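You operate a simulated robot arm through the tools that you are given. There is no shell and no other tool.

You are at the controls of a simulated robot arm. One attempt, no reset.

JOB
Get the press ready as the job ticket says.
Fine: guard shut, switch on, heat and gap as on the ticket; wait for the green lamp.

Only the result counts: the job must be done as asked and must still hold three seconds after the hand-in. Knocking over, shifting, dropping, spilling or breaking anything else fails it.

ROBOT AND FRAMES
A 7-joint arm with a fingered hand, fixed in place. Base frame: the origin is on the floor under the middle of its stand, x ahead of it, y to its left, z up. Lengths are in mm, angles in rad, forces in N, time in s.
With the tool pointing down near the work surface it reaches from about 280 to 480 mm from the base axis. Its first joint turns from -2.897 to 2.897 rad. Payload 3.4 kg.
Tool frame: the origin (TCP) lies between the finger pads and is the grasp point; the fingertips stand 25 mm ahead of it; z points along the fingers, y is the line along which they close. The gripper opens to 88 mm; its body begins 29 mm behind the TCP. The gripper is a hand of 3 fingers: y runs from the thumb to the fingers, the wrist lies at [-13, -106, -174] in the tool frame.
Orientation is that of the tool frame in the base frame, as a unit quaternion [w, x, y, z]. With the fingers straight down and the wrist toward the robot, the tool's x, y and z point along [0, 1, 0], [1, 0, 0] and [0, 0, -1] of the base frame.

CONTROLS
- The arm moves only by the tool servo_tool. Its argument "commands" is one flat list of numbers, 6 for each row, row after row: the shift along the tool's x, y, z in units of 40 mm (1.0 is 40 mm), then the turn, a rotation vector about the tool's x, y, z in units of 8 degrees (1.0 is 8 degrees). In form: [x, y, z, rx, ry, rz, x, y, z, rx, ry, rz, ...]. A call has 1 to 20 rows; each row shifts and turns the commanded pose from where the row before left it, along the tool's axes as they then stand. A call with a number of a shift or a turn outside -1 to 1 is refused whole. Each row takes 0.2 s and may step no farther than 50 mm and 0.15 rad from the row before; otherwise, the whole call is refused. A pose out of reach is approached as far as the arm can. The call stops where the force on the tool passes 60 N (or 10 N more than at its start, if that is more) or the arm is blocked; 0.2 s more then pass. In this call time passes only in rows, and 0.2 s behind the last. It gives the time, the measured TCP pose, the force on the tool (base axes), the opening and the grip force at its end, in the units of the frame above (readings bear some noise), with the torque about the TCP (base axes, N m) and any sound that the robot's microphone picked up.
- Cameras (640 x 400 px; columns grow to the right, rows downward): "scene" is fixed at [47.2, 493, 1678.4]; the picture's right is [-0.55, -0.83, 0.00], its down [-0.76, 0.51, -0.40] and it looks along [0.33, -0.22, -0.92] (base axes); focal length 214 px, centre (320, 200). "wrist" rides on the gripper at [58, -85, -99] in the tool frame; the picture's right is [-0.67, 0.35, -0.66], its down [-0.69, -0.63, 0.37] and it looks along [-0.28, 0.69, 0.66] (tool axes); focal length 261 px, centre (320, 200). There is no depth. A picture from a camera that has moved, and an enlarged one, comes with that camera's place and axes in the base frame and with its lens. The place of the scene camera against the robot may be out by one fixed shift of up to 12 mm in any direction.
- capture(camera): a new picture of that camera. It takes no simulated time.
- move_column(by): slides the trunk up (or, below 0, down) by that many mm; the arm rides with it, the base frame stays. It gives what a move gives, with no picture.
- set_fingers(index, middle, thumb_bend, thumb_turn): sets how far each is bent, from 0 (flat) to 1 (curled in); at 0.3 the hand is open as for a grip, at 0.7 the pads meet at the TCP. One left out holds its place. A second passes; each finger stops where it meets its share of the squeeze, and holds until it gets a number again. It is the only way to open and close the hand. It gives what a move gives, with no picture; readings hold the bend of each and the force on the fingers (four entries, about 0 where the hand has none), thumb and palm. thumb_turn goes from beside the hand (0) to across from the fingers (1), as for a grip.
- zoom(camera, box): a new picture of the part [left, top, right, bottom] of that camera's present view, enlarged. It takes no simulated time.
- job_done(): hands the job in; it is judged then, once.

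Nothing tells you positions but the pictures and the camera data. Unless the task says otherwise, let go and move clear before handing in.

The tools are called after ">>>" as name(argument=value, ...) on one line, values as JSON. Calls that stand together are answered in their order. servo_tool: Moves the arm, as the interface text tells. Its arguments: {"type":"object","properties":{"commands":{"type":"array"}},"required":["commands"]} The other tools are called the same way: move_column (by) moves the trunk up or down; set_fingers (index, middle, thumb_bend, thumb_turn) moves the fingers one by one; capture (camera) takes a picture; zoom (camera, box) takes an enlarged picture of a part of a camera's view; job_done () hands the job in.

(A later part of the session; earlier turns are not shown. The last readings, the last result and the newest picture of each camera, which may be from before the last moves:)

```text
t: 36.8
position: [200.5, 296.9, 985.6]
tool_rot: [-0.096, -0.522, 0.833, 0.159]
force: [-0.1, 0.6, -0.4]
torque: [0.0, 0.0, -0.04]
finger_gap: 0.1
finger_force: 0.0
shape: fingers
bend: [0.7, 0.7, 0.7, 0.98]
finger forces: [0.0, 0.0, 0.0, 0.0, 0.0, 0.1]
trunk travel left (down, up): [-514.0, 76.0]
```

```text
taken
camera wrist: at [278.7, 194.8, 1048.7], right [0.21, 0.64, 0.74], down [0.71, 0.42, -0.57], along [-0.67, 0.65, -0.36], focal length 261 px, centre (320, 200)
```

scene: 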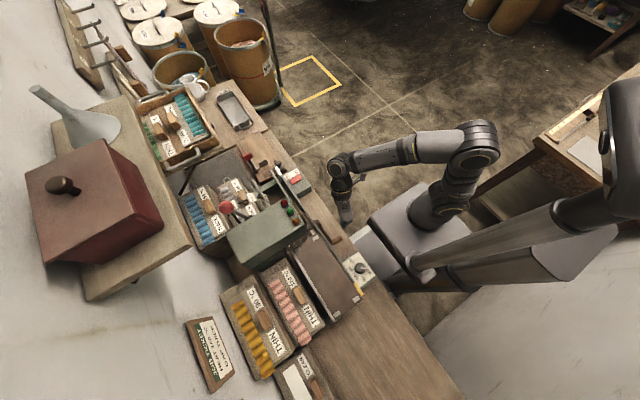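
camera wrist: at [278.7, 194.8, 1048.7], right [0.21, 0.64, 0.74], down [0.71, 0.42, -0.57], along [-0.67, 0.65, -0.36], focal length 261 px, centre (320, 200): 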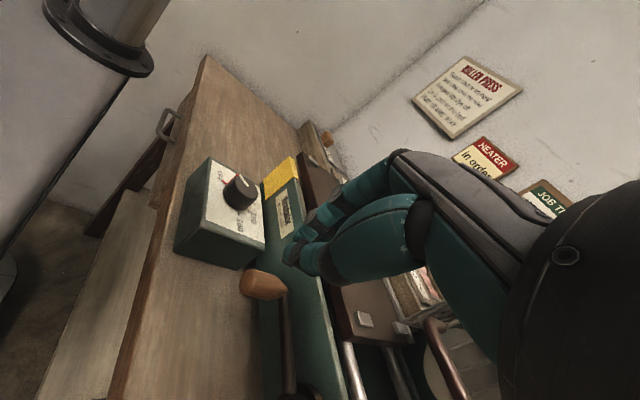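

>>> zoom(camera="wrist", box=[410, 50, 530, 145])

>>> zoom(camera="wrist", box=[430, 60, 510, 125])

```text
4.21 times, centred on (470, 98) of wrist
camera zoom: at [278.7, 194.8, 1048.7], right [0.21, 0.64, 0.74], down [0.71, 0.42, -0.57], along [-0.67, 0.65, -0.36], focal length 1098 px, centre (-312, 632)
```

zoom: 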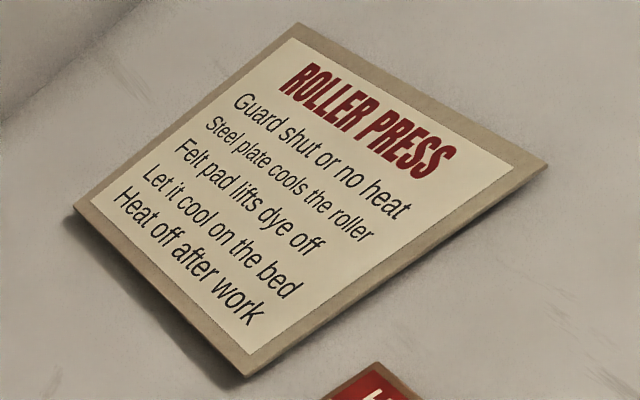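

```text
6.15 times, centred on (470, 92) of wrist
camera zoom: at [278.7, 194.8, 1048.7], right [0.21, 0.64, 0.74], down [0.71, 0.42, -0.57], along [-0.67, 0.65, -0.36], focal length 1604 px, centre (-603, 862)
```

zoom: 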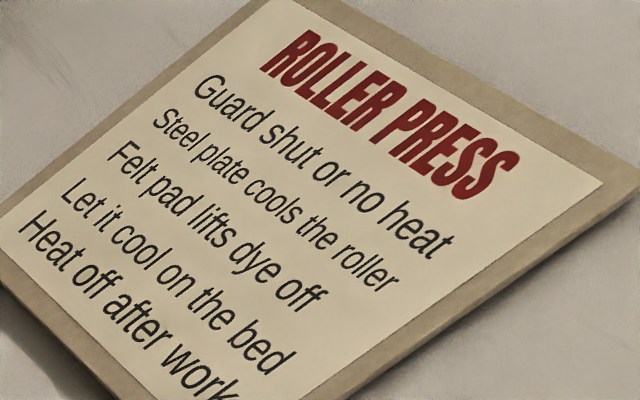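

The notice says "Guard shut or no heat", which fits what I've done. Next I'll restore the vertical tool and move above the dial with the wrist on the right.

>>> servo_tool(commands=[0, 0, 0, 0.9, 0, 0, 0, 0, 0, 0.9, 0, 0, 0, 0, 0, 0.9, 0, 0, 0.1875, 0.8, 0.2, 0, 0, 0, 0.1875, 0.8, 0.2, 0, 0, 0, 0.1875, 0.8, 0.2, 0, 0, 0, 0.1875, 0.8, 0.2, 0, 0, 0, 0.1875, 0.8, 0.2, 0, 0, 0])

>>> set_fingers(index=0.4, middle=0.4, thumb_bend=0.4)

>>> capture(camera="wrist")

>>> zoom(camera="scene", box=[320, 220, 420, 320])

```text
t: 38.6
position: [39.7, 332.2, 945.9]
tool_rot: [0.004, -0.531, 0.847, 0.0]
force: [0.6, 0.2, 0.1]
torque: [-0.02, 0.01, 0.02]
finger_gap: 0.1
finger_force: 0.0
shape: fingers
bend: [0.7, 0.7, 0.7, 0.98]
finger forces: [0.0, 0.0, 0.0, 0.1, 0.0, 0.1]
trunk travel left (down, up): [-514.0, 76.0]
```

```text
t: 39.6
position: [40.5, 332.9, 945.0]
tool_rot: [0.004, -0.531, 0.847, 0.0]
force: [0.1, -0.8, -0.1]
torque: [-0.01, -0.01, 0.0]
finger_gap: 63.0
finger_force: 0.1
shape: fingers
bend: [0.4, 0.4, 0.4, 0.98]
finger forces: [0.1, 0.0, 0.0, 0.0, 0.0, 0.0]
trunk travel left (down, up): [-514.0, 76.0]
```

```text
taken
camera wrist: at [89.7, 243.6, 1045.6], right [-0.03, 0.75, 0.66], down [0.87, 0.34, -0.36], along [-0.5, 0.56, -0.66], focal length 261 px, centre (320, 200)
```

wrist: 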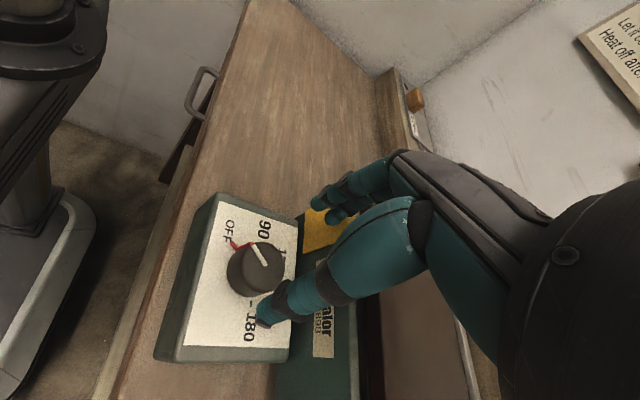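

```text
4.00 times, centred on (370, 270) of scene
camera zoom: at [47.2, 493.0, 1678.4], right [-0.55, -0.83, 0.0], down [-0.76, 0.51, -0.4], along [0.33, -0.22, -0.92], focal length 858 px, centre (120, -80)
```

zoom: 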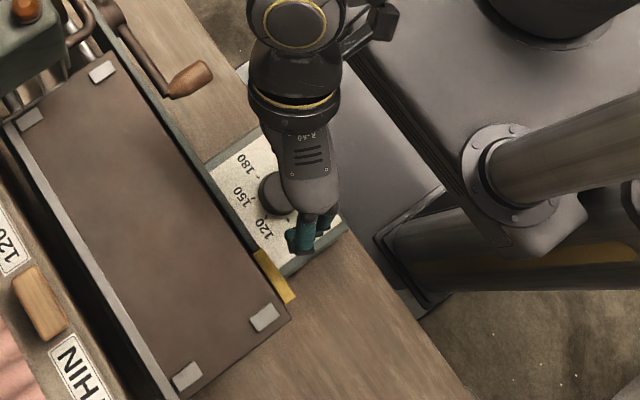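

>>> zoom(camera="wrist", box=[190, 200, 330, 340])

```text
2.86 times, centred on (260, 270) of wrist
camera zoom: at [89.7, 243.6, 1045.6], right [-0.03, 0.75, 0.66], down [0.87, 0.34, -0.36], along [-0.5, 0.56, -0.66], focal length 745 px, centre (491, 0)
```

zoom: 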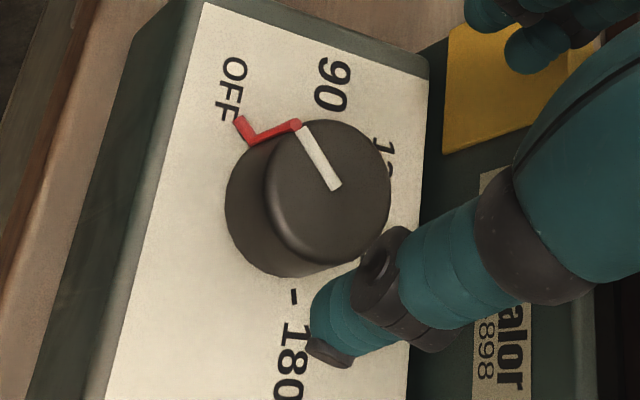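

The knob is centred at about (38.8, 334, 877), right under the hand. I'll wind the wrist counter-clockwise 40° before gripping, to get a long clockwise stroke.

>>> servo_tool(commands=[0, 0, 0, 0, 0, -1, 0, 0, 0, 0, 0, -1, 0, 0, 0, 0, 0, -1, 0, 0, 0, 0, 0, -1, 0, 0, 0, 0, 0, -1])

>>> capture(camera="wrist")

>>> zoom(camera="scene", box=[320, 220, 420, 320])

```text
t: 40.8
position: [39.6, 333.5, 946.0]
tool_rot: [-0.003, 0.79, -0.613, 0.002]
force: [0.3, 0.2, 0.4]
torque: [0.03, 0.0, 0.03]
finger_gap: 63.1
finger_force: 0.0
shape: fingers
bend: [0.4, 0.4, 0.4, 0.98]
finger forces: [0.0, 0.1, 0.1, 0.0, 0.0, 0.0]
trunk travel left (down, up): [-514.0, 76.0]
```

```text
taken
camera wrist: at [135.7, 297.9, 1046.3], right [-0.51, 0.56, 0.65], down [0.44, 0.82, -0.36], along [-0.74, 0.11, -0.67], focal length 261 px, centre (320, 200)
```

wrist: 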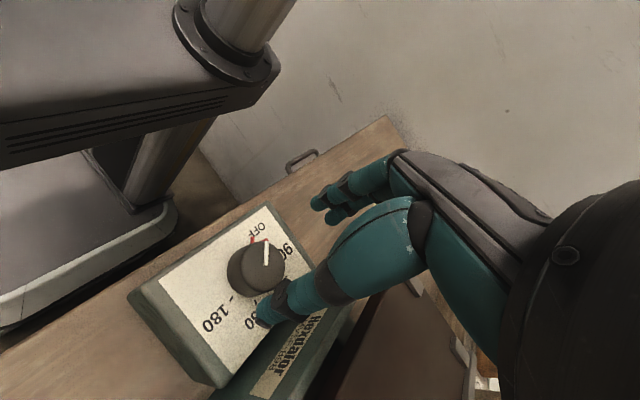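

```text
4.00 times, centred on (370, 270) of scene
camera zoom: at [47.2, 493.0, 1678.4], right [-0.55, -0.83, 0.0], down [-0.76, 0.51, -0.4], along [0.33, -0.22, -0.92], focal length 858 px, centre (120, -80)
```

zoom: 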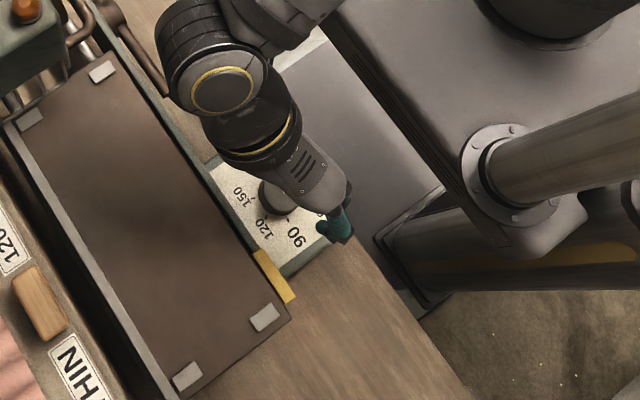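

Feasible at this yaw (about 194°). I'll descend over the knob, carefully.

>>> servo_tool(commands=[0, 0, 0.6, 0, 0, 0, 0, 0, 0.4, 0, 0, 0, 0, 0, 0.25, 0, 0, 0])

>>> capture(camera="wrist")

```text
t: 41.6
position: [41.6, 334.3, 894.8]
tool_rot: [-0.004, 0.789, -0.615, 0.002]
force: [0.1, -0.1, 0.2]
torque: [-0.02, -0.01, 0.01]
finger_gap: 63.1
finger_force: 0.1
shape: fingers
bend: [0.4, 0.4, 0.4, 0.98]
finger forces: [0.0, 0.0, 0.0, 0.0, 0.0, 0.0]
trunk travel left (down, up): [-514.0, 76.0]
```

```text
taken
camera wrist: at [136.1, 297.9, 996.1], right [-0.51, 0.56, 0.65], down [0.45, 0.82, -0.36], along [-0.74, 0.11, -0.67], focal length 261 px, centre (320, 200)
```

wrist: 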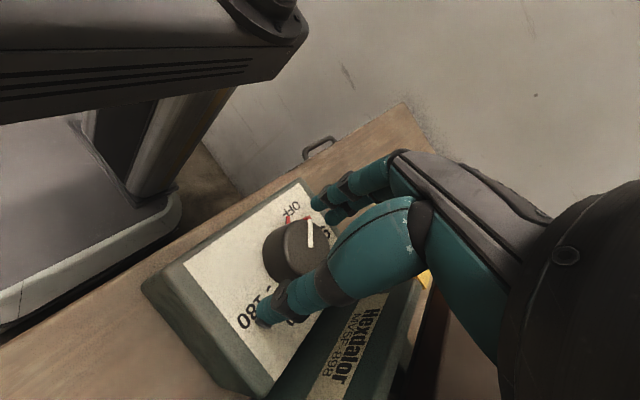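

>>> servo_tool(commands=[0, 0.05, 0.1, 0, 0, 0, 0, 0, 0.08, 0, 0, 0])

>>> zoom(camera="wrist", box=[220, 150, 380, 350])

```text
t: 42.2
position: [38.0, 334.2, 888.3]
tool_rot: [-0.004, 0.789, -0.614, 0.002]
force: [0.6, 0.0, 0.0]
torque: [0.01, 0.0, -0.02]
finger_gap: 63.3
finger_force: 0.1
shape: fingers
bend: [0.4, 0.4, 0.4, 0.98]
finger forces: [0.0, 0.0, 0.0, 0.1, 0.0, 0.0]
trunk travel left (down, up): [-514.0, 76.0]
```

```text
2.00 times, centred on (300, 250) of wrist
camera zoom: at [134.1, 297.3, 988.9], right [-0.51, 0.56, 0.65], down [0.45, 0.82, -0.36], along [-0.74, 0.11, -0.67], focal length 521 px, centre (360, 100)
```

zoom: 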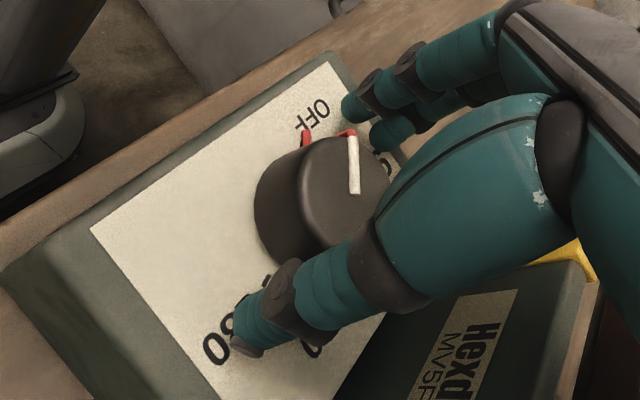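

The knob's red pointer sticks out at the OFF side, about 225°, and the two fingers would land on it at this yaw. I'll rise a little and rotate further so the fingers straddle the pointer.

>>> servo_tool(commands=[0, 0, -0.5, 0, 0, 0, 0, 0, 0, 0, 0, -1, 0, 0, 0, 0, 0, -1, 0, 0, 0, 0, 0, -1, 0, 0, 0, 0, 0, -0.8])

>>> capture(camera="wrist")

>>> zoom(camera="scene", box=[320, 220, 420, 320])

```text
t: 43.4
position: [38.5, 333.1, 908.6]
tool_rot: [-0.002, 0.923, -0.385, 0.003]
force: [0.5, 0.8, -0.5]
torque: [-0.01, 0.01, -0.03]
finger_gap: 63.2
finger_force: 0.0
shape: fingers
bend: [0.4, 0.4, 0.4, 0.98]
finger forces: [0.0, 0.0, 0.0, 0.0, 0.1, 0.0]
trunk travel left (down, up): [-514.0, 76.0]
```

```text
taken
camera wrist: at [138.8, 351.5, 1009.0], right [-0.72, 0.23, 0.65], down [-0.03, 0.93, -0.36], along [-0.69, -0.28, -0.67], focal length 261 px, centre (320, 200)
```

wrist: 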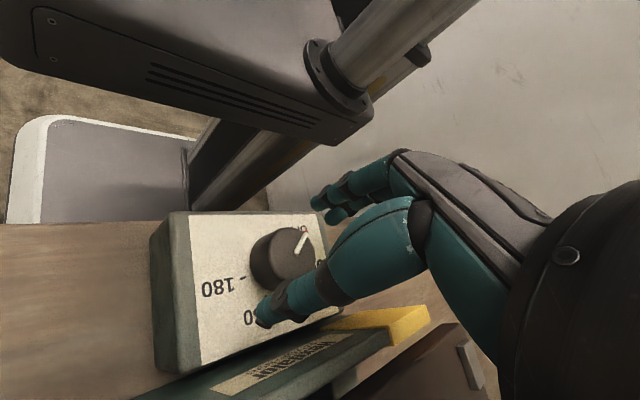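

```text
4.00 times, centred on (370, 270) of scene
camera zoom: at [47.2, 493.0, 1678.4], right [-0.55, -0.83, 0.0], down [-0.76, 0.51, -0.4], along [0.33, -0.22, -0.92], focal length 858 px, centre (120, -80)
```

zoom: 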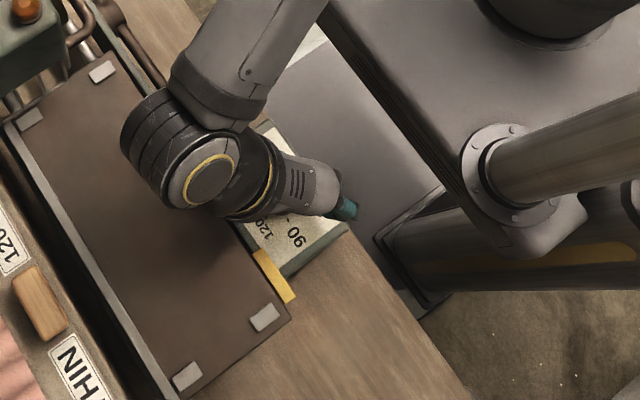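

Reachable; the fingers now face the pointer side. I'll descend and grip.

>>> servo_tool(commands=[0, 0, 0.3, 0, 0, 0, 0, 0, 0.2, 0, 0, 0])

>>> zoom(camera="wrist", box=[230, 160, 370, 330])

```text
t: 44.0
position: [40.4, 334.0, 887.8]
tool_rot: [-0.003, 0.922, -0.386, 0.003]
force: [-0.2, 0.1, 0.3]
torque: [-0.01, 0.0, -0.03]
finger_gap: 63.3
finger_force: 0.1
shape: fingers
bend: [0.4, 0.4, 0.4, 0.98]
finger forces: [0.0, 0.1, 0.0, 0.0, 0.1, 0.0]
trunk travel left (down, up): [-514.0, 76.0]
```

```text
2.35 times, centred on (300, 245) of wrist
camera zoom: at [138.6, 351.5, 989.2], right [-0.72, 0.23, 0.65], down [-0.03, 0.93, -0.36], along [-0.69, -0.28, -0.67], focal length 613 px, centre (367, 94)
```

zoom: 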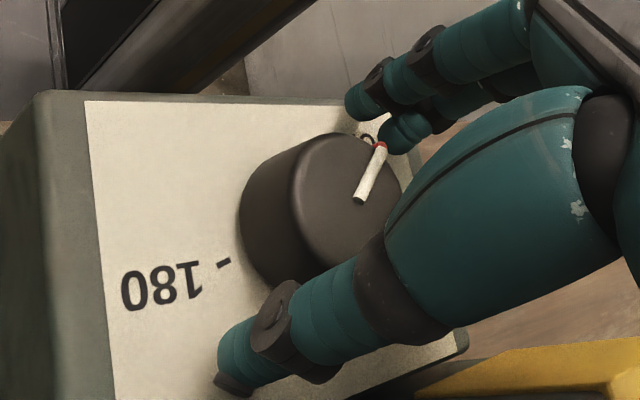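

The pointer sits between the two fingers. Closing the grip on the knob now.

>>> set_fingers(index=0.62, middle=0.62, thumb_bend=0.62)

>>> zoom(camera="wrist", box=[230, 160, 370, 330])

```text
t: 45.0
position: [37.5, 334.1, 887.6]
tool_rot: [-0.003, 0.923, -0.386, 0.003]
force: [-1.3, -0.8, -0.4]
torque: [0.0, 0.04, 0.01]
finger_gap: 29.6
finger_force: 5.2
shape: fingers
bend: [0.57, 0.59, 0.55, 0.97]
finger forces: [3.2, 2.5, 0.1, 0.0, 4.9, 0.0]
trunk travel left (down, up): [-514.0, 76.0]
```

```text
2.35 times, centred on (300, 245) of wrist
camera zoom: at [138.4, 351.4, 989.2], right [-0.72, 0.23, 0.65], down [-0.03, 0.93, -0.36], along [-0.69, -0.28, -0.67], focal length 613 px, centre (367, 94)
```

zoom: 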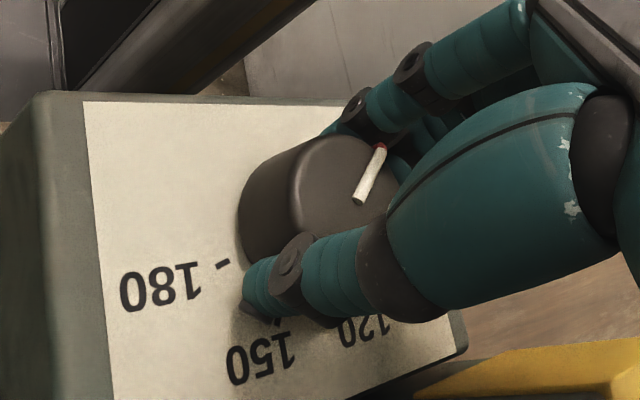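

>>> set_fingers(index=0.7, middle=0.7, thumb_bend=0.7)

>>> servo_tool(commands=[0, 0, 0, 0, 0, 0.6, 0, 0, 0, 0, 0, 0.6])

>>> zoom(camera="wrist", box=[230, 160, 370, 330])

```text
t: 46.0
position: [38.7, 333.3, 887.9]
tool_rot: [-0.003, 0.923, -0.386, 0.005]
force: [-6.5, -2.4, 0.7]
torque: [-0.06, 0.17, 0.04]
finger_gap: 28.3
finger_force: 12.7
shape: fingers
bend: [0.58, 0.62, 0.57, 0.97]
finger forces: [8.1, 7.6, 0.0, 0.0, 10.1, 0.1]
trunk travel left (down, up): [-514.0, 76.0]
```

```text
t: 46.6
position: [38.1, 333.4, 887.3]
tool_rot: [-0.004, 0.887, -0.462, 0.003]
force: [-5.3, 0.2, 0.1]
torque: [0.04, 0.19, 0.04]
finger_gap: 28.5
finger_force: 13.1
shape: fingers
bend: [0.58, 0.62, 0.57, 0.97]
finger forces: [7.6, 8.2, 0.1, 0.1, 10.5, 0.0]
trunk travel left (down, up): [-514.0, 76.0]
```

```text
2.35 times, centred on (300, 245) of wrist
camera zoom: at [139.7, 334.0, 989.3], right [-0.67, 0.35, 0.65], down [0.13, 0.92, -0.36], along [-0.73, -0.16, -0.67], focal length 613 px, centre (367, 94)
```

zoom: 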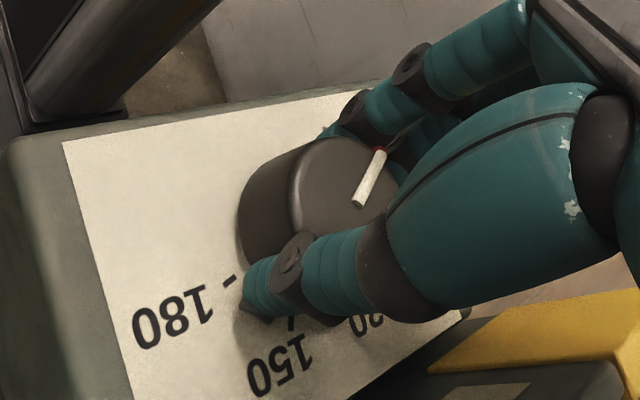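

The knob turns with the hand. I'll keep turning clockwise in batches.

>>> servo_tool(commands=[0, 0, 0, 0, 0, 0.9, 0, 0, 0, 0, 0, 0.9, 0, 0, 0, 0, 0, 0.9, 0, 0, 0, 0, 0, 0.9, 0, 0, 0, 0, 0, 0.9])

>>> zoom(camera="wrist", box=[200, 140, 380, 340])

```text
t: 47.8
position: [37.5, 334.1, 888.0]
tool_rot: [0.005, -0.699, 0.715, -0.002]
force: [-6.4, 6.4, 3.3]
torque: [0.16, 0.13, 0.07]
finger_gap: 27.8
finger_force: 14.0
shape: fingers
bend: [0.58, 0.62, 0.57, 0.98]
finger forces: [7.8, 9.1, 0.0, 0.0, 10.5, 0.1]
trunk travel left (down, up): [-514.0, 76.0]
```

```text
2.00 times, centred on (290, 240) of wrist
camera zoom: at [120.8, 273.8, 988.9], right [-0.34, 0.67, 0.65], down [0.65, 0.67, -0.36], along [-0.68, 0.3, -0.67], focal length 521 px, centre (380, 120)
```

zoom: 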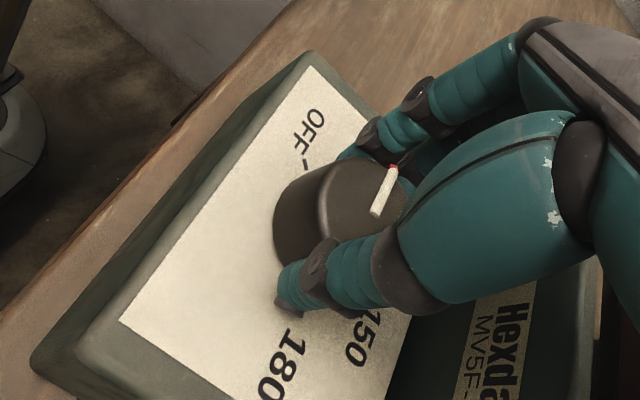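

Turning well; the pointer has left OFF. I'll continue clockwise.

>>> servo_tool(commands=[0, 0, 0, 0, 0, 0.9, 0, 0, 0, 0, 0, 0.9, 0, 0, 0, 0, 0, 0.9, 0, 0, 0, 0, 0, 0.9, 0, 0, 0, 0, 0, 0.9])

>>> servo_tool(commands=[0, 0, 0, 0, 0, 0.9, 0, 0, 0, 0, 0, 0.9, 0, 0, 0, 0, 0, 0.9, 0, 0, 0, 0, 0, 0.9])

>>> zoom(camera="wrist", box=[200, 140, 380, 340])

>>> zoom(camera="scene", box=[320, 220, 420, 320])

```text
t: 49.0
position: [39.4, 334.3, 887.6]
tool_rot: [0.004, -0.444, 0.896, -0.001]
force: [-3.5, 9.5, 5.6]
torque: [0.24, 0.06, 0.02]
finger_gap: 28.1
finger_force: 13.9
shape: fingers
bend: [0.58, 0.61, 0.58, 0.98]
finger forces: [9.1, 9.9, 0.1, 0.1, 9.7, 0.1]
trunk travel left (down, up): [-514.0, 76.0]
```

```text
t: 50.0
position: [39.5, 334.5, 887.6]
tool_rot: [0.004, -0.208, 0.978, 0.001]
force: [1.5, 10.4, 4.0]
torque: [0.27, -0.02, -0.01]
finger_gap: 28.1
finger_force: 14.0
shape: fingers
bend: [0.57, 0.61, 0.59, 0.98]
finger forces: [9.3, 10.3, 0.0, 0.0, 9.0, 0.0]
trunk travel left (down, up): [-514.0, 76.0]
```

```text
2.00 times, centred on (290, 240) of wrist
camera zoom: at [19.9, 232.8, 987.7], right [0.47, 0.59, 0.66], down [0.88, -0.3, -0.36], along [-0.02, 0.75, -0.66], focal length 521 px, centre (380, 120)
```

zoom: 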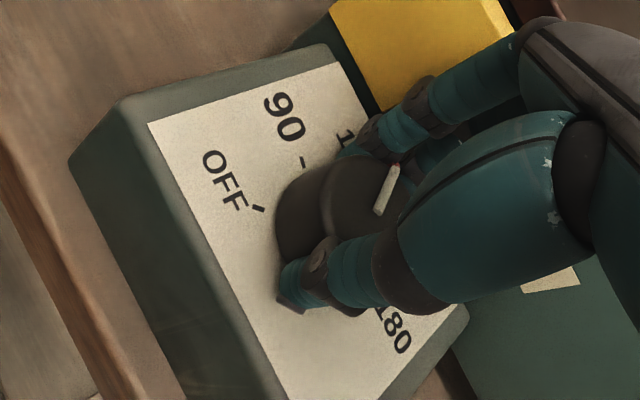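

```text
4.00 times, centred on (370, 270) of scene
camera zoom: at [47.2, 493.0, 1678.4], right [-0.55, -0.83, 0.0], down [-0.76, 0.51, -0.4], along [0.33, -0.22, -0.92], focal length 858 px, centre (120, -80)
```

zoom: 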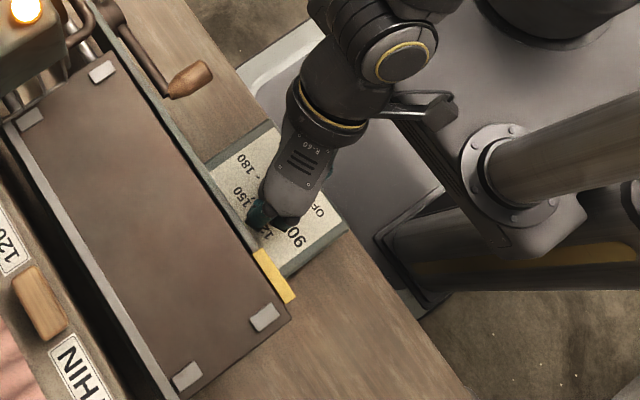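

The orange lamp is lit, so the heater is on, and the pointer is near 120. I'll release, rise, wind back counter-clockwise about 90° and re-grip.

>>> set_fingers(index=0.44, middle=0.44, thumb_bend=0.42)

>>> servo_tool(commands=[0, 0, -0.4, 0, 0, 0, 0, 0, -0.4, 0, 0, 0])

>>> zoom(camera="wrist", box=[200, 140, 380, 340])

```text
t: 51.0
position: [38.6, 332.9, 888.3]
tool_rot: [0.005, -0.21, 0.978, 0.0]
force: [-0.5, -5.8, -2.1]
torque: [-0.05, -0.01, 0.09]
finger_gap: 56.4
finger_force: 3.1
shape: fingers
bend: [0.44, 0.47, 0.42, 0.98]
finger forces: [0.0, 5.6, 0.1, 0.0, 0.1, 0.0]
trunk travel left (down, up): [-514.0, 76.0]
```

```text
t: 51.6
position: [38.5, 332.8, 920.4]
tool_rot: [0.004, -0.21, 0.978, 0.002]
force: [0.2, 0.5, 0.3]
torque: [-0.02, 0.02, 0.03]
finger_gap: 56.5
finger_force: 0.1
shape: fingers
bend: [0.44, 0.44, 0.42, 0.98]
finger forces: [0.0, 0.1, 0.1, 0.1, 0.0, 0.0]
trunk travel left (down, up): [-514.0, 76.0]
```

```text
2.00 times, centred on (290, 240) of wrist
camera zoom: at [19.4, 232.0, 1020.0], right [0.46, 0.59, 0.66], down [0.89, -0.29, -0.36], along [-0.02, 0.75, -0.66], focal length 521 px, centre (380, 120)
```

zoom: 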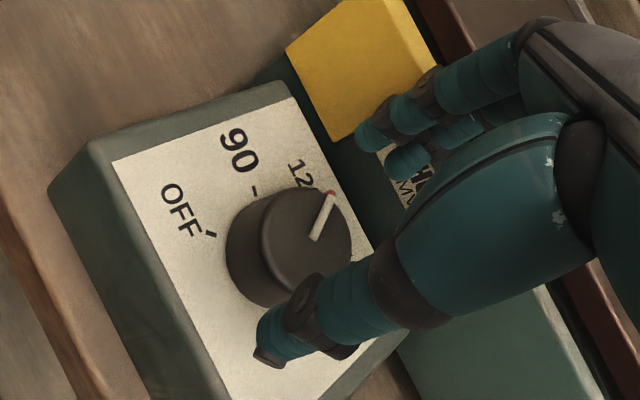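

The pointer is now just around 120. I'll rotate back about 92° counter-clockwise at this height.

>>> servo_tool(commands=[0, 0, 0, 0, 0, -1, 0, 0, 0, 0, 0, -1, 0, 0, 0, 0, 0, -1, 0, 0, 0, 0, 0, -1, 0, 0, 0, 0, 0, -1, 0, 0, 0, 0, 0, -1, 0, 0, 0, 0, 0, -1, 0, 0, 0, 0, 0, -1, 0, 0, 0, 0, 0, -1, 0, 0, 0, 0, 0, -1, 0, 0, 0, 0, 0, -1, 0, 0, 0, 0, 0, -0.5])

>>> zoom(camera="wrist", box=[200, 140, 380, 340])

>>> zoom(camera="scene", box=[340, 240, 380, 290])

```text
t: 54.2
position: [38.9, 333.8, 919.7]
tool_rot: [-0.003, 0.849, -0.528, 0.003]
force: [0.1, 0.1, 0.2]
torque: [0.01, 0.03, -0.01]
finger_gap: 56.7
finger_force: 0.0
shape: fingers
bend: [0.44, 0.44, 0.42, 0.98]
finger forces: [0.0, 0.1, 0.0, 0.1, 0.0, 0.1]
trunk travel left (down, up): [-514.0, 76.0]
```

```text
2.00 times, centred on (290, 240) of wrist
camera zoom: at [139.4, 318.8, 1020.8], right [-0.61, 0.44, 0.65], down [0.26, 0.89, -0.36], along [-0.74, -0.05, -0.67], focal length 521 px, centre (380, 120)
```

zoom: 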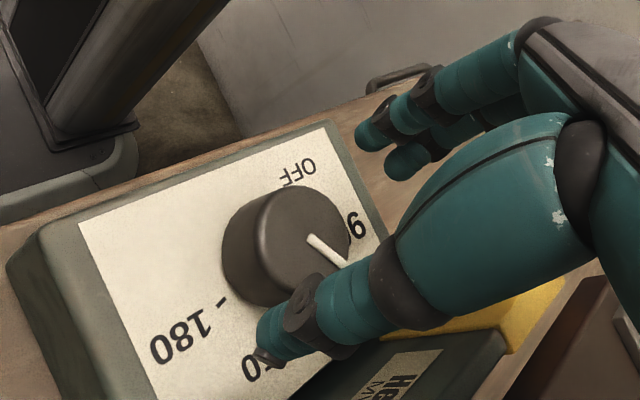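

```text
8.00 times, centred on (360, 265) of scene
camera zoom: at [47.2, 493.0, 1678.4], right [-0.55, -0.83, 0.0], down [-0.76, 0.51, -0.4], along [0.33, -0.22, -0.92], focal length 1716 px, centre (0, -320)
```

zoom: 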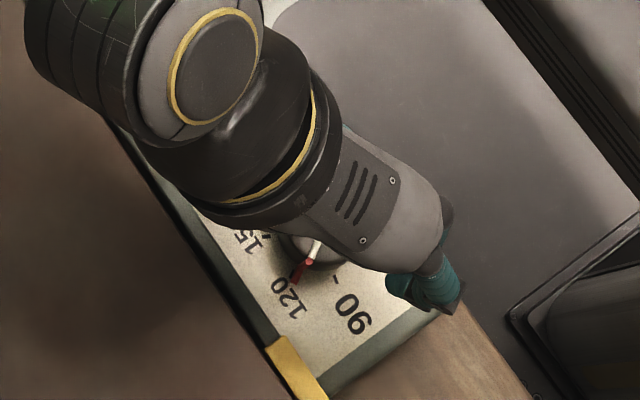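

The pointer reads 120. The grip yaw is 206°, so I'll descend and grip again.

>>> servo_tool(commands=[0, 0, 0.4, 0, 0, 0, 0, 0, 0.4, 0, 0, 0])

>>> set_fingers(index=0.7, middle=0.7, thumb_bend=0.7)

>>> zoom(camera="wrist", box=[200, 140, 380, 340])

```text
t: 54.8
position: [39.7, 333.8, 888.3]
tool_rot: [-0.003, 0.849, -0.529, 0.003]
force: [-0.9, -0.4, 0.6]
torque: [-0.01, 0.01, 0.02]
finger_gap: 56.6
finger_force: 0.1
shape: fingers
bend: [0.44, 0.44, 0.42, 0.98]
finger forces: [0.0, 0.0, 0.0, 0.1, 0.0, 0.1]
trunk travel left (down, up): [-514.0, 76.0]
```

```text
t: 55.8
position: [37.8, 332.9, 888.2]
tool_rot: [-0.004, 0.849, -0.529, 0.002]
force: [-7.1, -0.7, -0.3]
torque: [-0.04, 0.23, 0.0]
finger_gap: 28.2
finger_force: 12.6
shape: fingers
bend: [0.58, 0.61, 0.58, 0.96]
finger forces: [8.2, 8.0, 0.1, 0.1, 9.3, 0.0]
trunk travel left (down, up): [-514.0, 76.0]
```

```text
2.00 times, centred on (290, 240) of wrist
camera zoom: at [138.8, 318.5, 989.2], right [-0.61, 0.45, 0.65], down [0.27, 0.89, -0.36], along [-0.74, -0.05, -0.67], focal length 521 px, centre (380, 120)
```

zoom: 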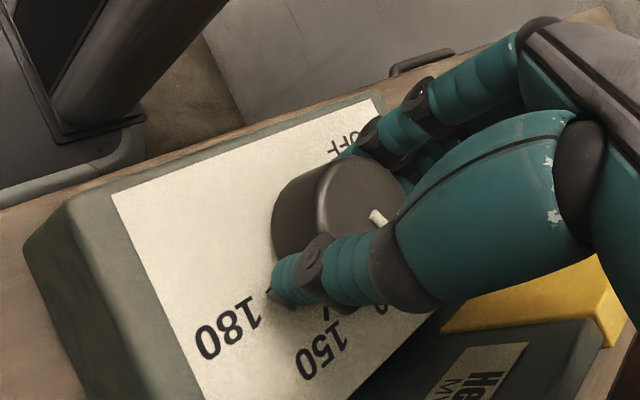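

Gripped. Turning clockwise toward 180.

>>> servo_tool(commands=[0, 0, 0, 0, 0, 0.9, 0, 0, 0, 0, 0, 0.9, 0, 0, 0, 0, 0, 0.9, 0, 0, 0, 0, 0, 0.9, 0, 0, 0, 0, 0, 0.9])

>>> servo_tool(commands=[0, 0, 0, 0, 0, 0.9, 0, 0, 0, 0, 0, 0.9, 0, 0, 0, 0, 0, 0.9, 0, 0, 0, 0, 0, 0.9, 0, 0, 0, 0, 0, 0.9])

>>> zoom(camera="wrist", box=[200, 140, 380, 340])

>>> zoom(camera="scene", box=[340, 240, 380, 290])

```text
t: 57.0
position: [38.1, 334.2, 887.0]
tool_rot: [0.004, -0.643, 0.766, -0.001]
force: [-6.5, 4.2, 1.5]
torque: [0.1, 0.15, -0.04]
finger_gap: 27.8
finger_force: 13.1
shape: fingers
bend: [0.58, 0.61, 0.58, 0.97]
finger forces: [8.3, 8.6, 0.0, 0.0, 9.2, 0.1]
trunk travel left (down, up): [-514.0, 76.0]
```

```text
t: 58.2
position: [37.4, 333.5, 888.3]
tool_rot: [0.005, -0.374, 0.927, 0.001]
force: [-3.4, 9.2, 3.6]
torque: [0.25, 0.12, -0.01]
finger_gap: 27.7
finger_force: 14.3
shape: fingers
bend: [0.57, 0.61, 0.59, 0.97]
finger forces: [9.1, 10.1, 0.0, 0.0, 8.6, 0.0]
trunk travel left (down, up): [-514.0, 76.0]
```

```text
2.00 times, centred on (290, 240) of wrist
camera zoom: at [55.0, 232.4, 987.9], right [0.23, 0.71, 0.66], down [0.93, 0.02, -0.36], along [-0.27, 0.7, -0.66], focal length 521 px, centre (380, 120)
```

zoom: 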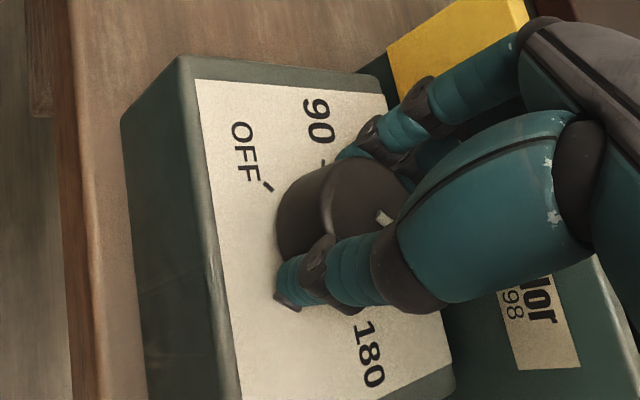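

```text
8.00 times, centred on (360, 265) of scene
camera zoom: at [47.2, 493.0, 1678.4], right [-0.55, -0.83, 0.0], down [-0.76, 0.51, -0.4], along [0.33, -0.22, -0.92], focal length 1716 px, centre (0, -320)
```

zoom: 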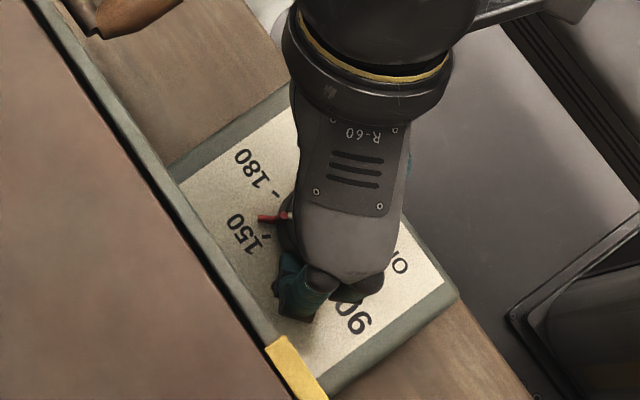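

The pointer is between 150 and 180, about 27° short. I'll turn a bit more.

>>> servo_tool(commands=[0, 0, 0, 0, 0, 0.9, 0, 0, 0, 0, 0, 0.9, 0, 0, 0, 0, 0, 0.9])

>>> zoom(camera="scene", box=[345, 245, 375, 280])

>>> zoom(camera="wrist", box=[200, 140, 380, 340])

```text
t: 59.0
position: [39.3, 333.8, 888.0]
tool_rot: [0.003, -0.194, 0.981, 0.001]
force: [0.5, 11.1, 3.9]
torque: [0.28, 0.01, 0.03]
finger_gap: 27.6
finger_force: 13.8
shape: fingers
bend: [0.57, 0.61, 0.59, 0.97]
finger forces: [9.6, 10.4, 0.0, 0.0, 8.3, 0.1]
trunk travel left (down, up): [-514.0, 76.0]
```

```text
11.43 times, centred on (360, 262) of scene
camera zoom: at [47.2, 493.0, 1678.4], right [-0.55, -0.83, 0.0], down [-0.76, 0.51, -0.4], along [0.33, -0.22, -0.92], focal length 2451 px, centre (-137, -514)
```

zoom: 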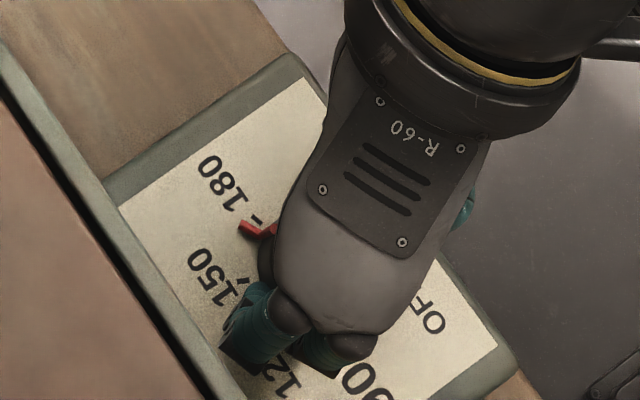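

```text
2.00 times, centred on (290, 240) of wrist
camera zoom: at [16.8, 233.1, 987.5], right [0.48, 0.58, 0.66], down [0.88, -0.32, -0.36], along [0.0, 0.75, -0.66], focal length 521 px, centre (380, 120)
```

zoom: 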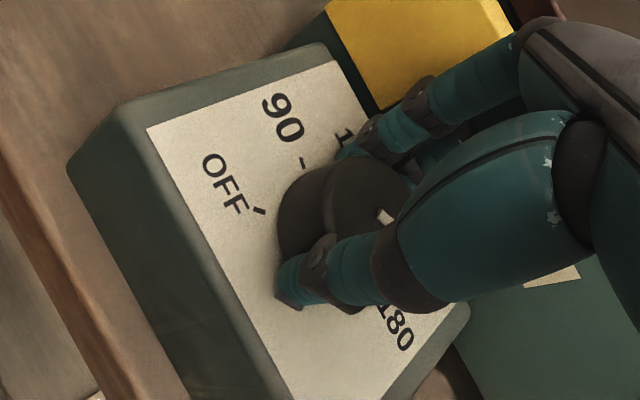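

About 10° short of the 180 tick. I'll turn a little more.

>>> servo_tool(commands=[0, 0, 0, 0, 0, 0.7, 0, 0, 0, 0, 0, 0.6])

>>> zoom(camera="scene", box=[345, 245, 375, 280])

```text
t: 59.6
position: [38.3, 333.0, 887.5]
tool_rot: [0.004, -0.105, 0.994, -0.001]
force: [2.5, 8.6, 2.3]
torque: [0.21, -0.05, 0.02]
finger_gap: 27.9
finger_force: 13.8
shape: fingers
bend: [0.57, 0.61, 0.59, 0.97]
finger forces: [8.8, 9.3, 0.0, 0.0, 8.9, 0.1]
trunk travel left (down, up): [-514.0, 76.0]
```

```text
11.43 times, centred on (360, 262) of scene
camera zoom: at [47.2, 493.0, 1678.4], right [-0.55, -0.83, 0.0], down [-0.76, 0.51, -0.4], along [0.33, -0.22, -0.92], focal length 2451 px, centre (-137, -514)
```

zoom: 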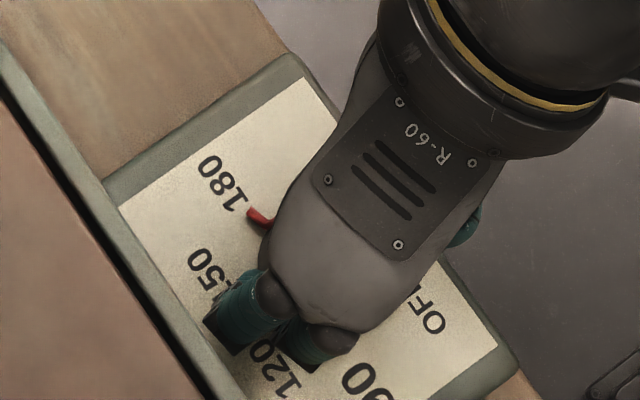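

The pointer now covers the 180 tick. I'll open the fingers gently, lift straight up and check.

>>> set_fingers(index=0.51, middle=0.52, thumb_bend=0.46)

>>> servo_tool(commands=[0, 0, -0.4, 0, 0, 0, 0, 0, -0.7, 0, 0, 0, 0, 0, -0.7, 0, 0, 0])

>>> capture(camera="wrist")

>>> zoom(camera="scene", box=[345, 245, 375, 280])

```text
t: 60.6
position: [38.8, 334.7, 887.5]
tool_rot: [0.004, -0.107, 0.994, 0.001]
force: [-1.0, -0.7, -0.4]
torque: [-0.02, 0.0, 0.01]
finger_gap: 44.3
finger_force: 0.0
shape: fingers
bend: [0.51, 0.52, 0.46, 0.97]
finger forces: [0.1, 0.5, 0.0, 0.0, 0.1, 0.0]
trunk travel left (down, up): [-514.0, 76.0]
```

```text
t: 61.4
position: [38.2, 331.9, 960.6]
tool_rot: [0.004, -0.106, 0.994, 0.002]
force: [0.0, 0.3, 0.0]
torque: [-0.03, 0.01, -0.02]
finger_gap: 44.7
finger_force: 0.0
shape: fingers
bend: [0.51, 0.52, 0.46, 0.97]
finger forces: [0.0, 0.0, 0.0, 0.1, 0.0, 0.0]
trunk travel left (down, up): [-514.0, 76.0]
```

```text
taken
camera wrist: at [-1.4, 236.3, 1059.9], right [0.58, 0.48, 0.66], down [0.81, -0.47, -0.36], along [0.14, 0.74, -0.66], focal length 261 px, centre (320, 200)
```

wrist: 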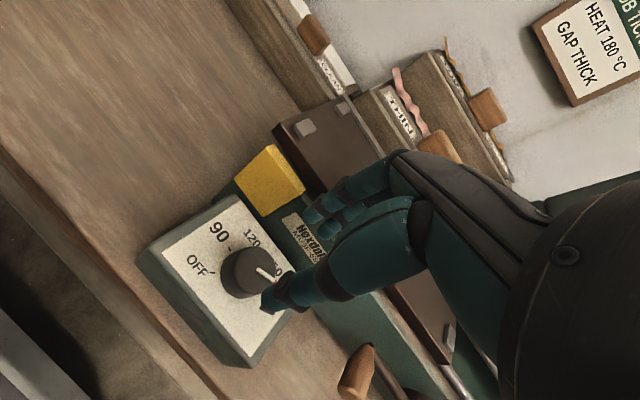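

```text
11.43 times, centred on (360, 262) of scene
camera zoom: at [47.2, 493.0, 1678.4], right [-0.55, -0.83, 0.0], down [-0.76, 0.51, -0.4], along [0.33, -0.22, -0.92], focal length 2451 px, centre (-137, -514)
```

zoom: 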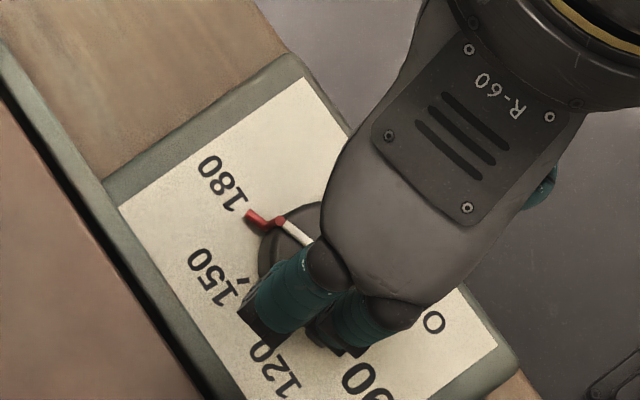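

The dial is set to 180. The last control is the gap lever. I'll travel right and up to a high pose in front of the press and close the fingers into a beak again.

>>> servo_tool(commands=[-0.755, -0.336, -0.15, 0, 0, 0, -0.755, -0.336, -0.15, 0, 0, 0, -0.755, -0.336, -0.15, 0, 0, 0, -0.755, -0.336, -0.15, 0, 0, 0, -0.755, -0.336, -0.15, 0, 0, 0])

>>> servo_tool(commands=[-0.29, -0.18, -0.768, 0, 0, 0, -0.29, -0.18, -0.768, 0, 0, 0, -0.29, -0.18, -0.768, 0, 0, 0, -0.29, -0.18, -0.768, 0, 0, 0, -0.29, -0.18, -0.768, 0, 0, 0, -0.29, -0.18, -0.768, 0, 0, 0, -0.29, -0.18, -0.768, 0, 0, 0, 0, 0, -0.8, 0, 0, 0.5, 0, 0, -0.8, 0, 0, 0.5, 0, 0, -0.8, 0, 0, 0.5, 0, 0, -0.8, 0, 0, 0.5])

>>> set_fingers(index=0.7, middle=0.7, thumb_bend=0.7)

>>> capture(camera="wrist")

>>> capture(camera="scene")

```text
t: 62.6
position: [200.1, 298.2, 990.6]
tool_rot: [0.004, -0.106, 0.994, 0.001]
force: [0.0, -0.3, 0.2]
torque: [0.01, -0.02, -0.02]
finger_gap: 44.5
finger_force: 0.0
shape: fingers
bend: [0.51, 0.52, 0.46, 0.97]
finger forces: [0.0, 0.0, 0.1, 0.0, 0.0, 0.0]
trunk travel left (down, up): [-514.0, 76.0]
```

```text
t: 65.0
position: [285.5, 267.0, 1334.9]
tool_rot: [0.004, 0.034, 0.999, 0.001]
force: [-0.5, -0.5, -0.5]
torque: [0.01, 0.01, 0.0]
finger_gap: 44.2
finger_force: 0.1
shape: fingers
bend: [0.51, 0.52, 0.46, 0.97]
finger forces: [0.0, 0.0, 0.0, 0.0, 0.1, 0.0]
trunk travel left (down, up): [-514.0, 76.0]
```

```text
t: 66.0
position: [285.5, 265.4, 1334.7]
tool_rot: [0.004, 0.033, 0.999, 0.003]
force: [0.3, -0.7, 0.2]
torque: [0.0, 0.01, -0.03]
finger_gap: 0.3
finger_force: 0.0
shape: fingers
bend: [0.7, 0.7, 0.7, 0.97]
finger forces: [0.1, 0.0, 0.1, 0.0, 0.0, 0.0]
trunk travel left (down, up): [-514.0, 76.0]
```

```text
taken
camera wrist: at [221.9, 184.6, 1434.1], right [0.69, 0.3, 0.66], down [0.64, -0.67, -0.36], along [0.34, 0.68, -0.66], focal length 261 px, centre (320, 200)
```

wrist: 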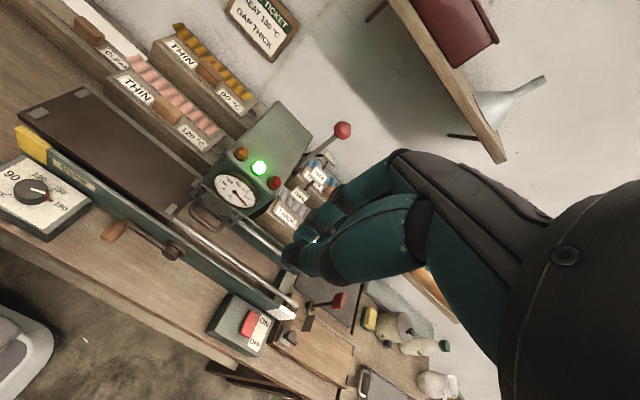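

```text
taken
```

scene: 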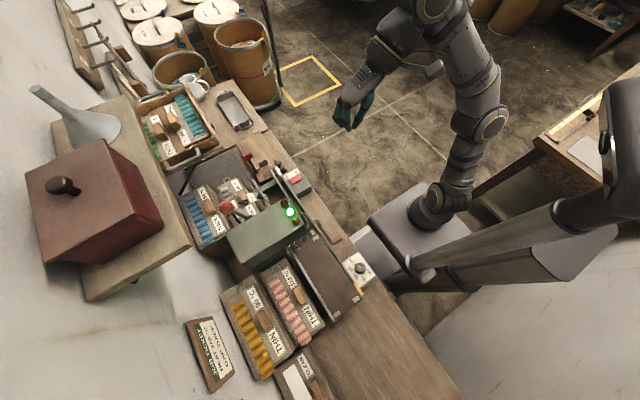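

The green lamp is already lit. Now for the gap lever; I'll zoom on it and the gauge.

>>> zoom(camera="wrist", box=[200, 100, 370, 220])

>>> zoom(camera="wrist", box=[290, 110, 360, 190])

>>> zoom(camera="wrist", box=[0, 150, 80, 230])

```text
3.33 times, centred on (285, 160) of wrist
camera zoom: at [221.9, 184.6, 1434.1], right [0.69, 0.3, 0.66], down [0.64, -0.67, -0.36], along [0.34, 0.68, -0.66], focal length 869 px, centre (437, 333)
```

zoom: 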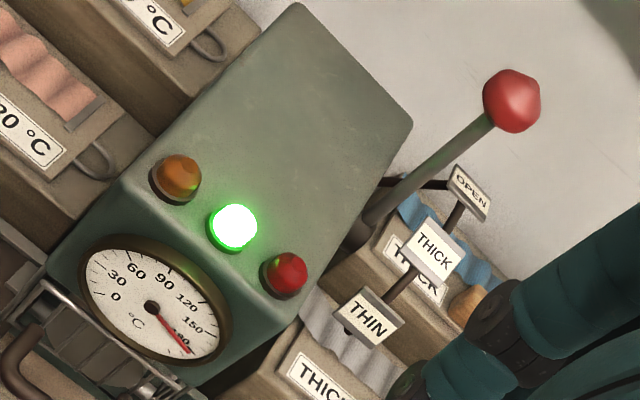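

```text
5.00 times, centred on (325, 150) of wrist
camera zoom: at [221.9, 184.6, 1434.1], right [0.69, 0.3, 0.66], down [0.64, -0.67, -0.36], along [0.34, 0.68, -0.66], focal length 1303 px, centre (295, 450)
```

zoom: 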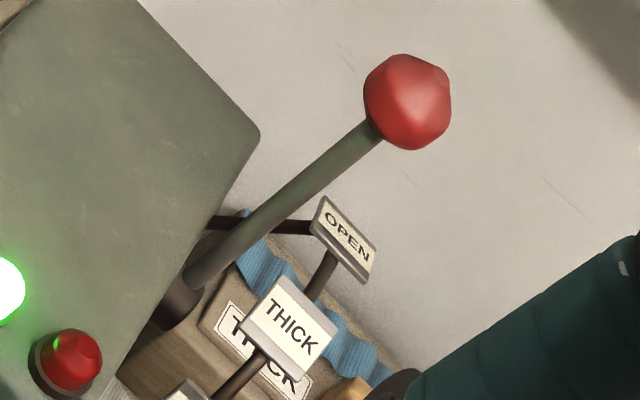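

```text
5.00 times, centred on (40, 190) of wrist
camera zoom: at [221.9, 184.6, 1434.1], right [0.69, 0.3, 0.66], down [0.64, -0.67, -0.36], along [0.34, 0.68, -0.66], focal length 1303 px, centre (1720, 250)
```

zoom: 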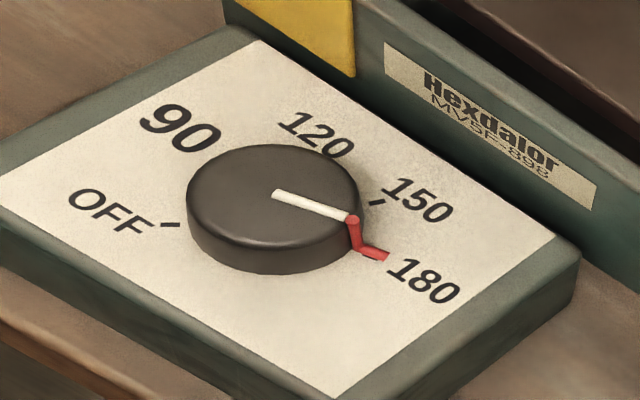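

Everything else is set: gauge at 180 °C, green lamp on, dial at 180. The lever ball is near (321, 582, 1207) at OPEN, and THICK is about 45° forward, so I'll hook behind the ball and pull it toward me. There's a shelf edge above and behind at about y 624, z 1350+ to stay clear of. Tilting and moving forward now.

>>> servo_tool(commands=[0, 0.7, 0, 0, 0, 0.87, 0, 0.7, 0, 0, 0, 0.87, 0, 0.7, 0, 0, 0, 0.87, 0.28, 0.4, 0.2, -0.73, 0, 0, 0.28, 0.4, 0.2, -0.73, 0, 0, 0.28, 0.4, 0.2, -0.73, 0, 0, 0.28, 0.4, 0.2, -0.73, 0, 0, 0.28, 0.4, 0.2, -0.73, 0, 0, 0.28, 0.4, 0.2, -0.73, 0, 0])

>>> capture(camera="wrist")

>>> capture(camera="scene")

```text
t: 68.0
position: [284.3, 471.1, 1313.8]
tool_rot: [0.068, 0.203, 0.93, 0.297]
force: [-0.1, -0.2, -0.7]
torque: [0.01, 0.04, -0.03]
finger_gap: 0.0
finger_force: 0.0
shape: fingers
bend: [0.7, 0.7, 0.7, 0.97]
finger forces: [0.0, 0.0, 0.0, 0.1, 0.1, 0.0]
trunk travel left (down, up): [-514.0, 76.0]
```

```text
taken
camera wrist: at [178.8, 380.4, 1345.4], right [0.56, -0.37, 0.74], down [0.5, -0.56, -0.66], along [0.66, 0.74, -0.13], focal length 261 px, centre (320, 200)
```

wrist: 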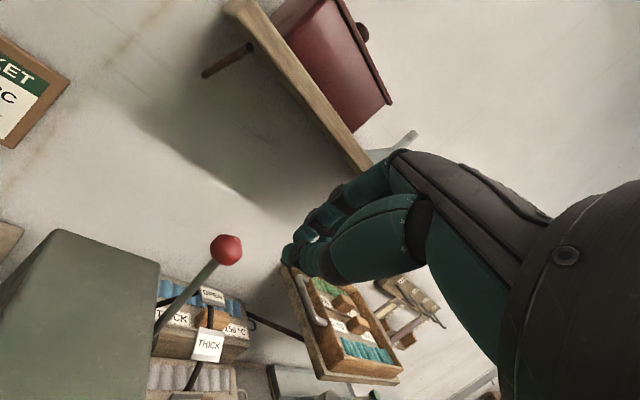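

```text
taken
```

scene: 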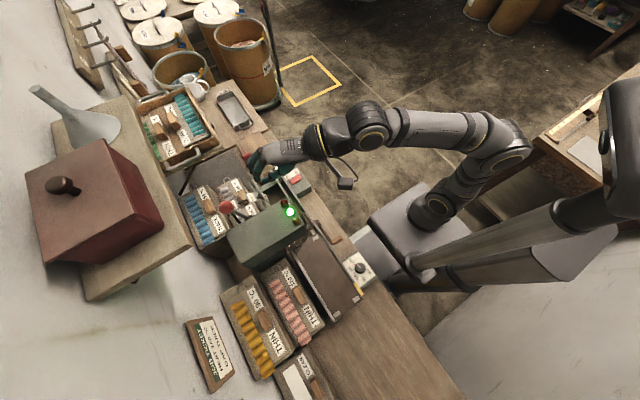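

I'm reaching fine. The ball is confirmed at (322, 581, 1208). I'll pass to its left and then get behind it.

>>> servo_tool(commands=[0.305, 0.3, 0.743, 0, 0, 0, 0.305, 0.3, 0.743, 0, 0, 0, 0.305, 0.3, 0.743, 0, 0, 0])

>>> capture(camera="wrist")

>>> zoom(camera="scene", box=[190, 130, 330, 250])

```text
t: 68.8
position: [284.1, 559.8, 1259.3]
tool_rot: [0.068, 0.204, 0.931, 0.296]
force: [0.3, 0.6, 0.3]
torque: [-0.02, -0.02, 0.0]
finger_gap: 0.0
finger_force: 0.1
shape: fingers
bend: [0.7, 0.7, 0.7, 0.97]
finger forces: [0.0, 0.0, 0.0, 0.0, 0.0, 0.1]
trunk travel left (down, up): [-514.0, 76.0]
```

```text
taken
camera wrist: at [179.4, 469.5, 1292.3], right [0.56, -0.37, 0.74], down [0.5, -0.56, -0.66], along [0.66, 0.74, -0.13], focal length 261 px, centre (320, 200)
```

wrist: 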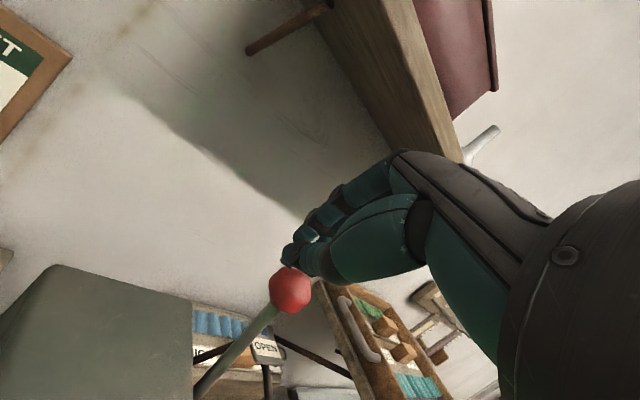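

```text
3.33 times, centred on (260, 190) of scene
camera zoom: at [47.2, 493.0, 1678.4], right [-0.55, -0.83, 0.0], down [-0.76, 0.51, -0.4], along [0.33, -0.22, -0.92], focal length 715 px, centre (520, 233)
```

zoom: 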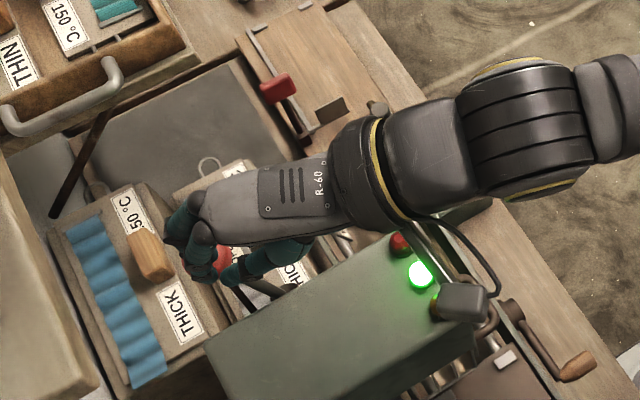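

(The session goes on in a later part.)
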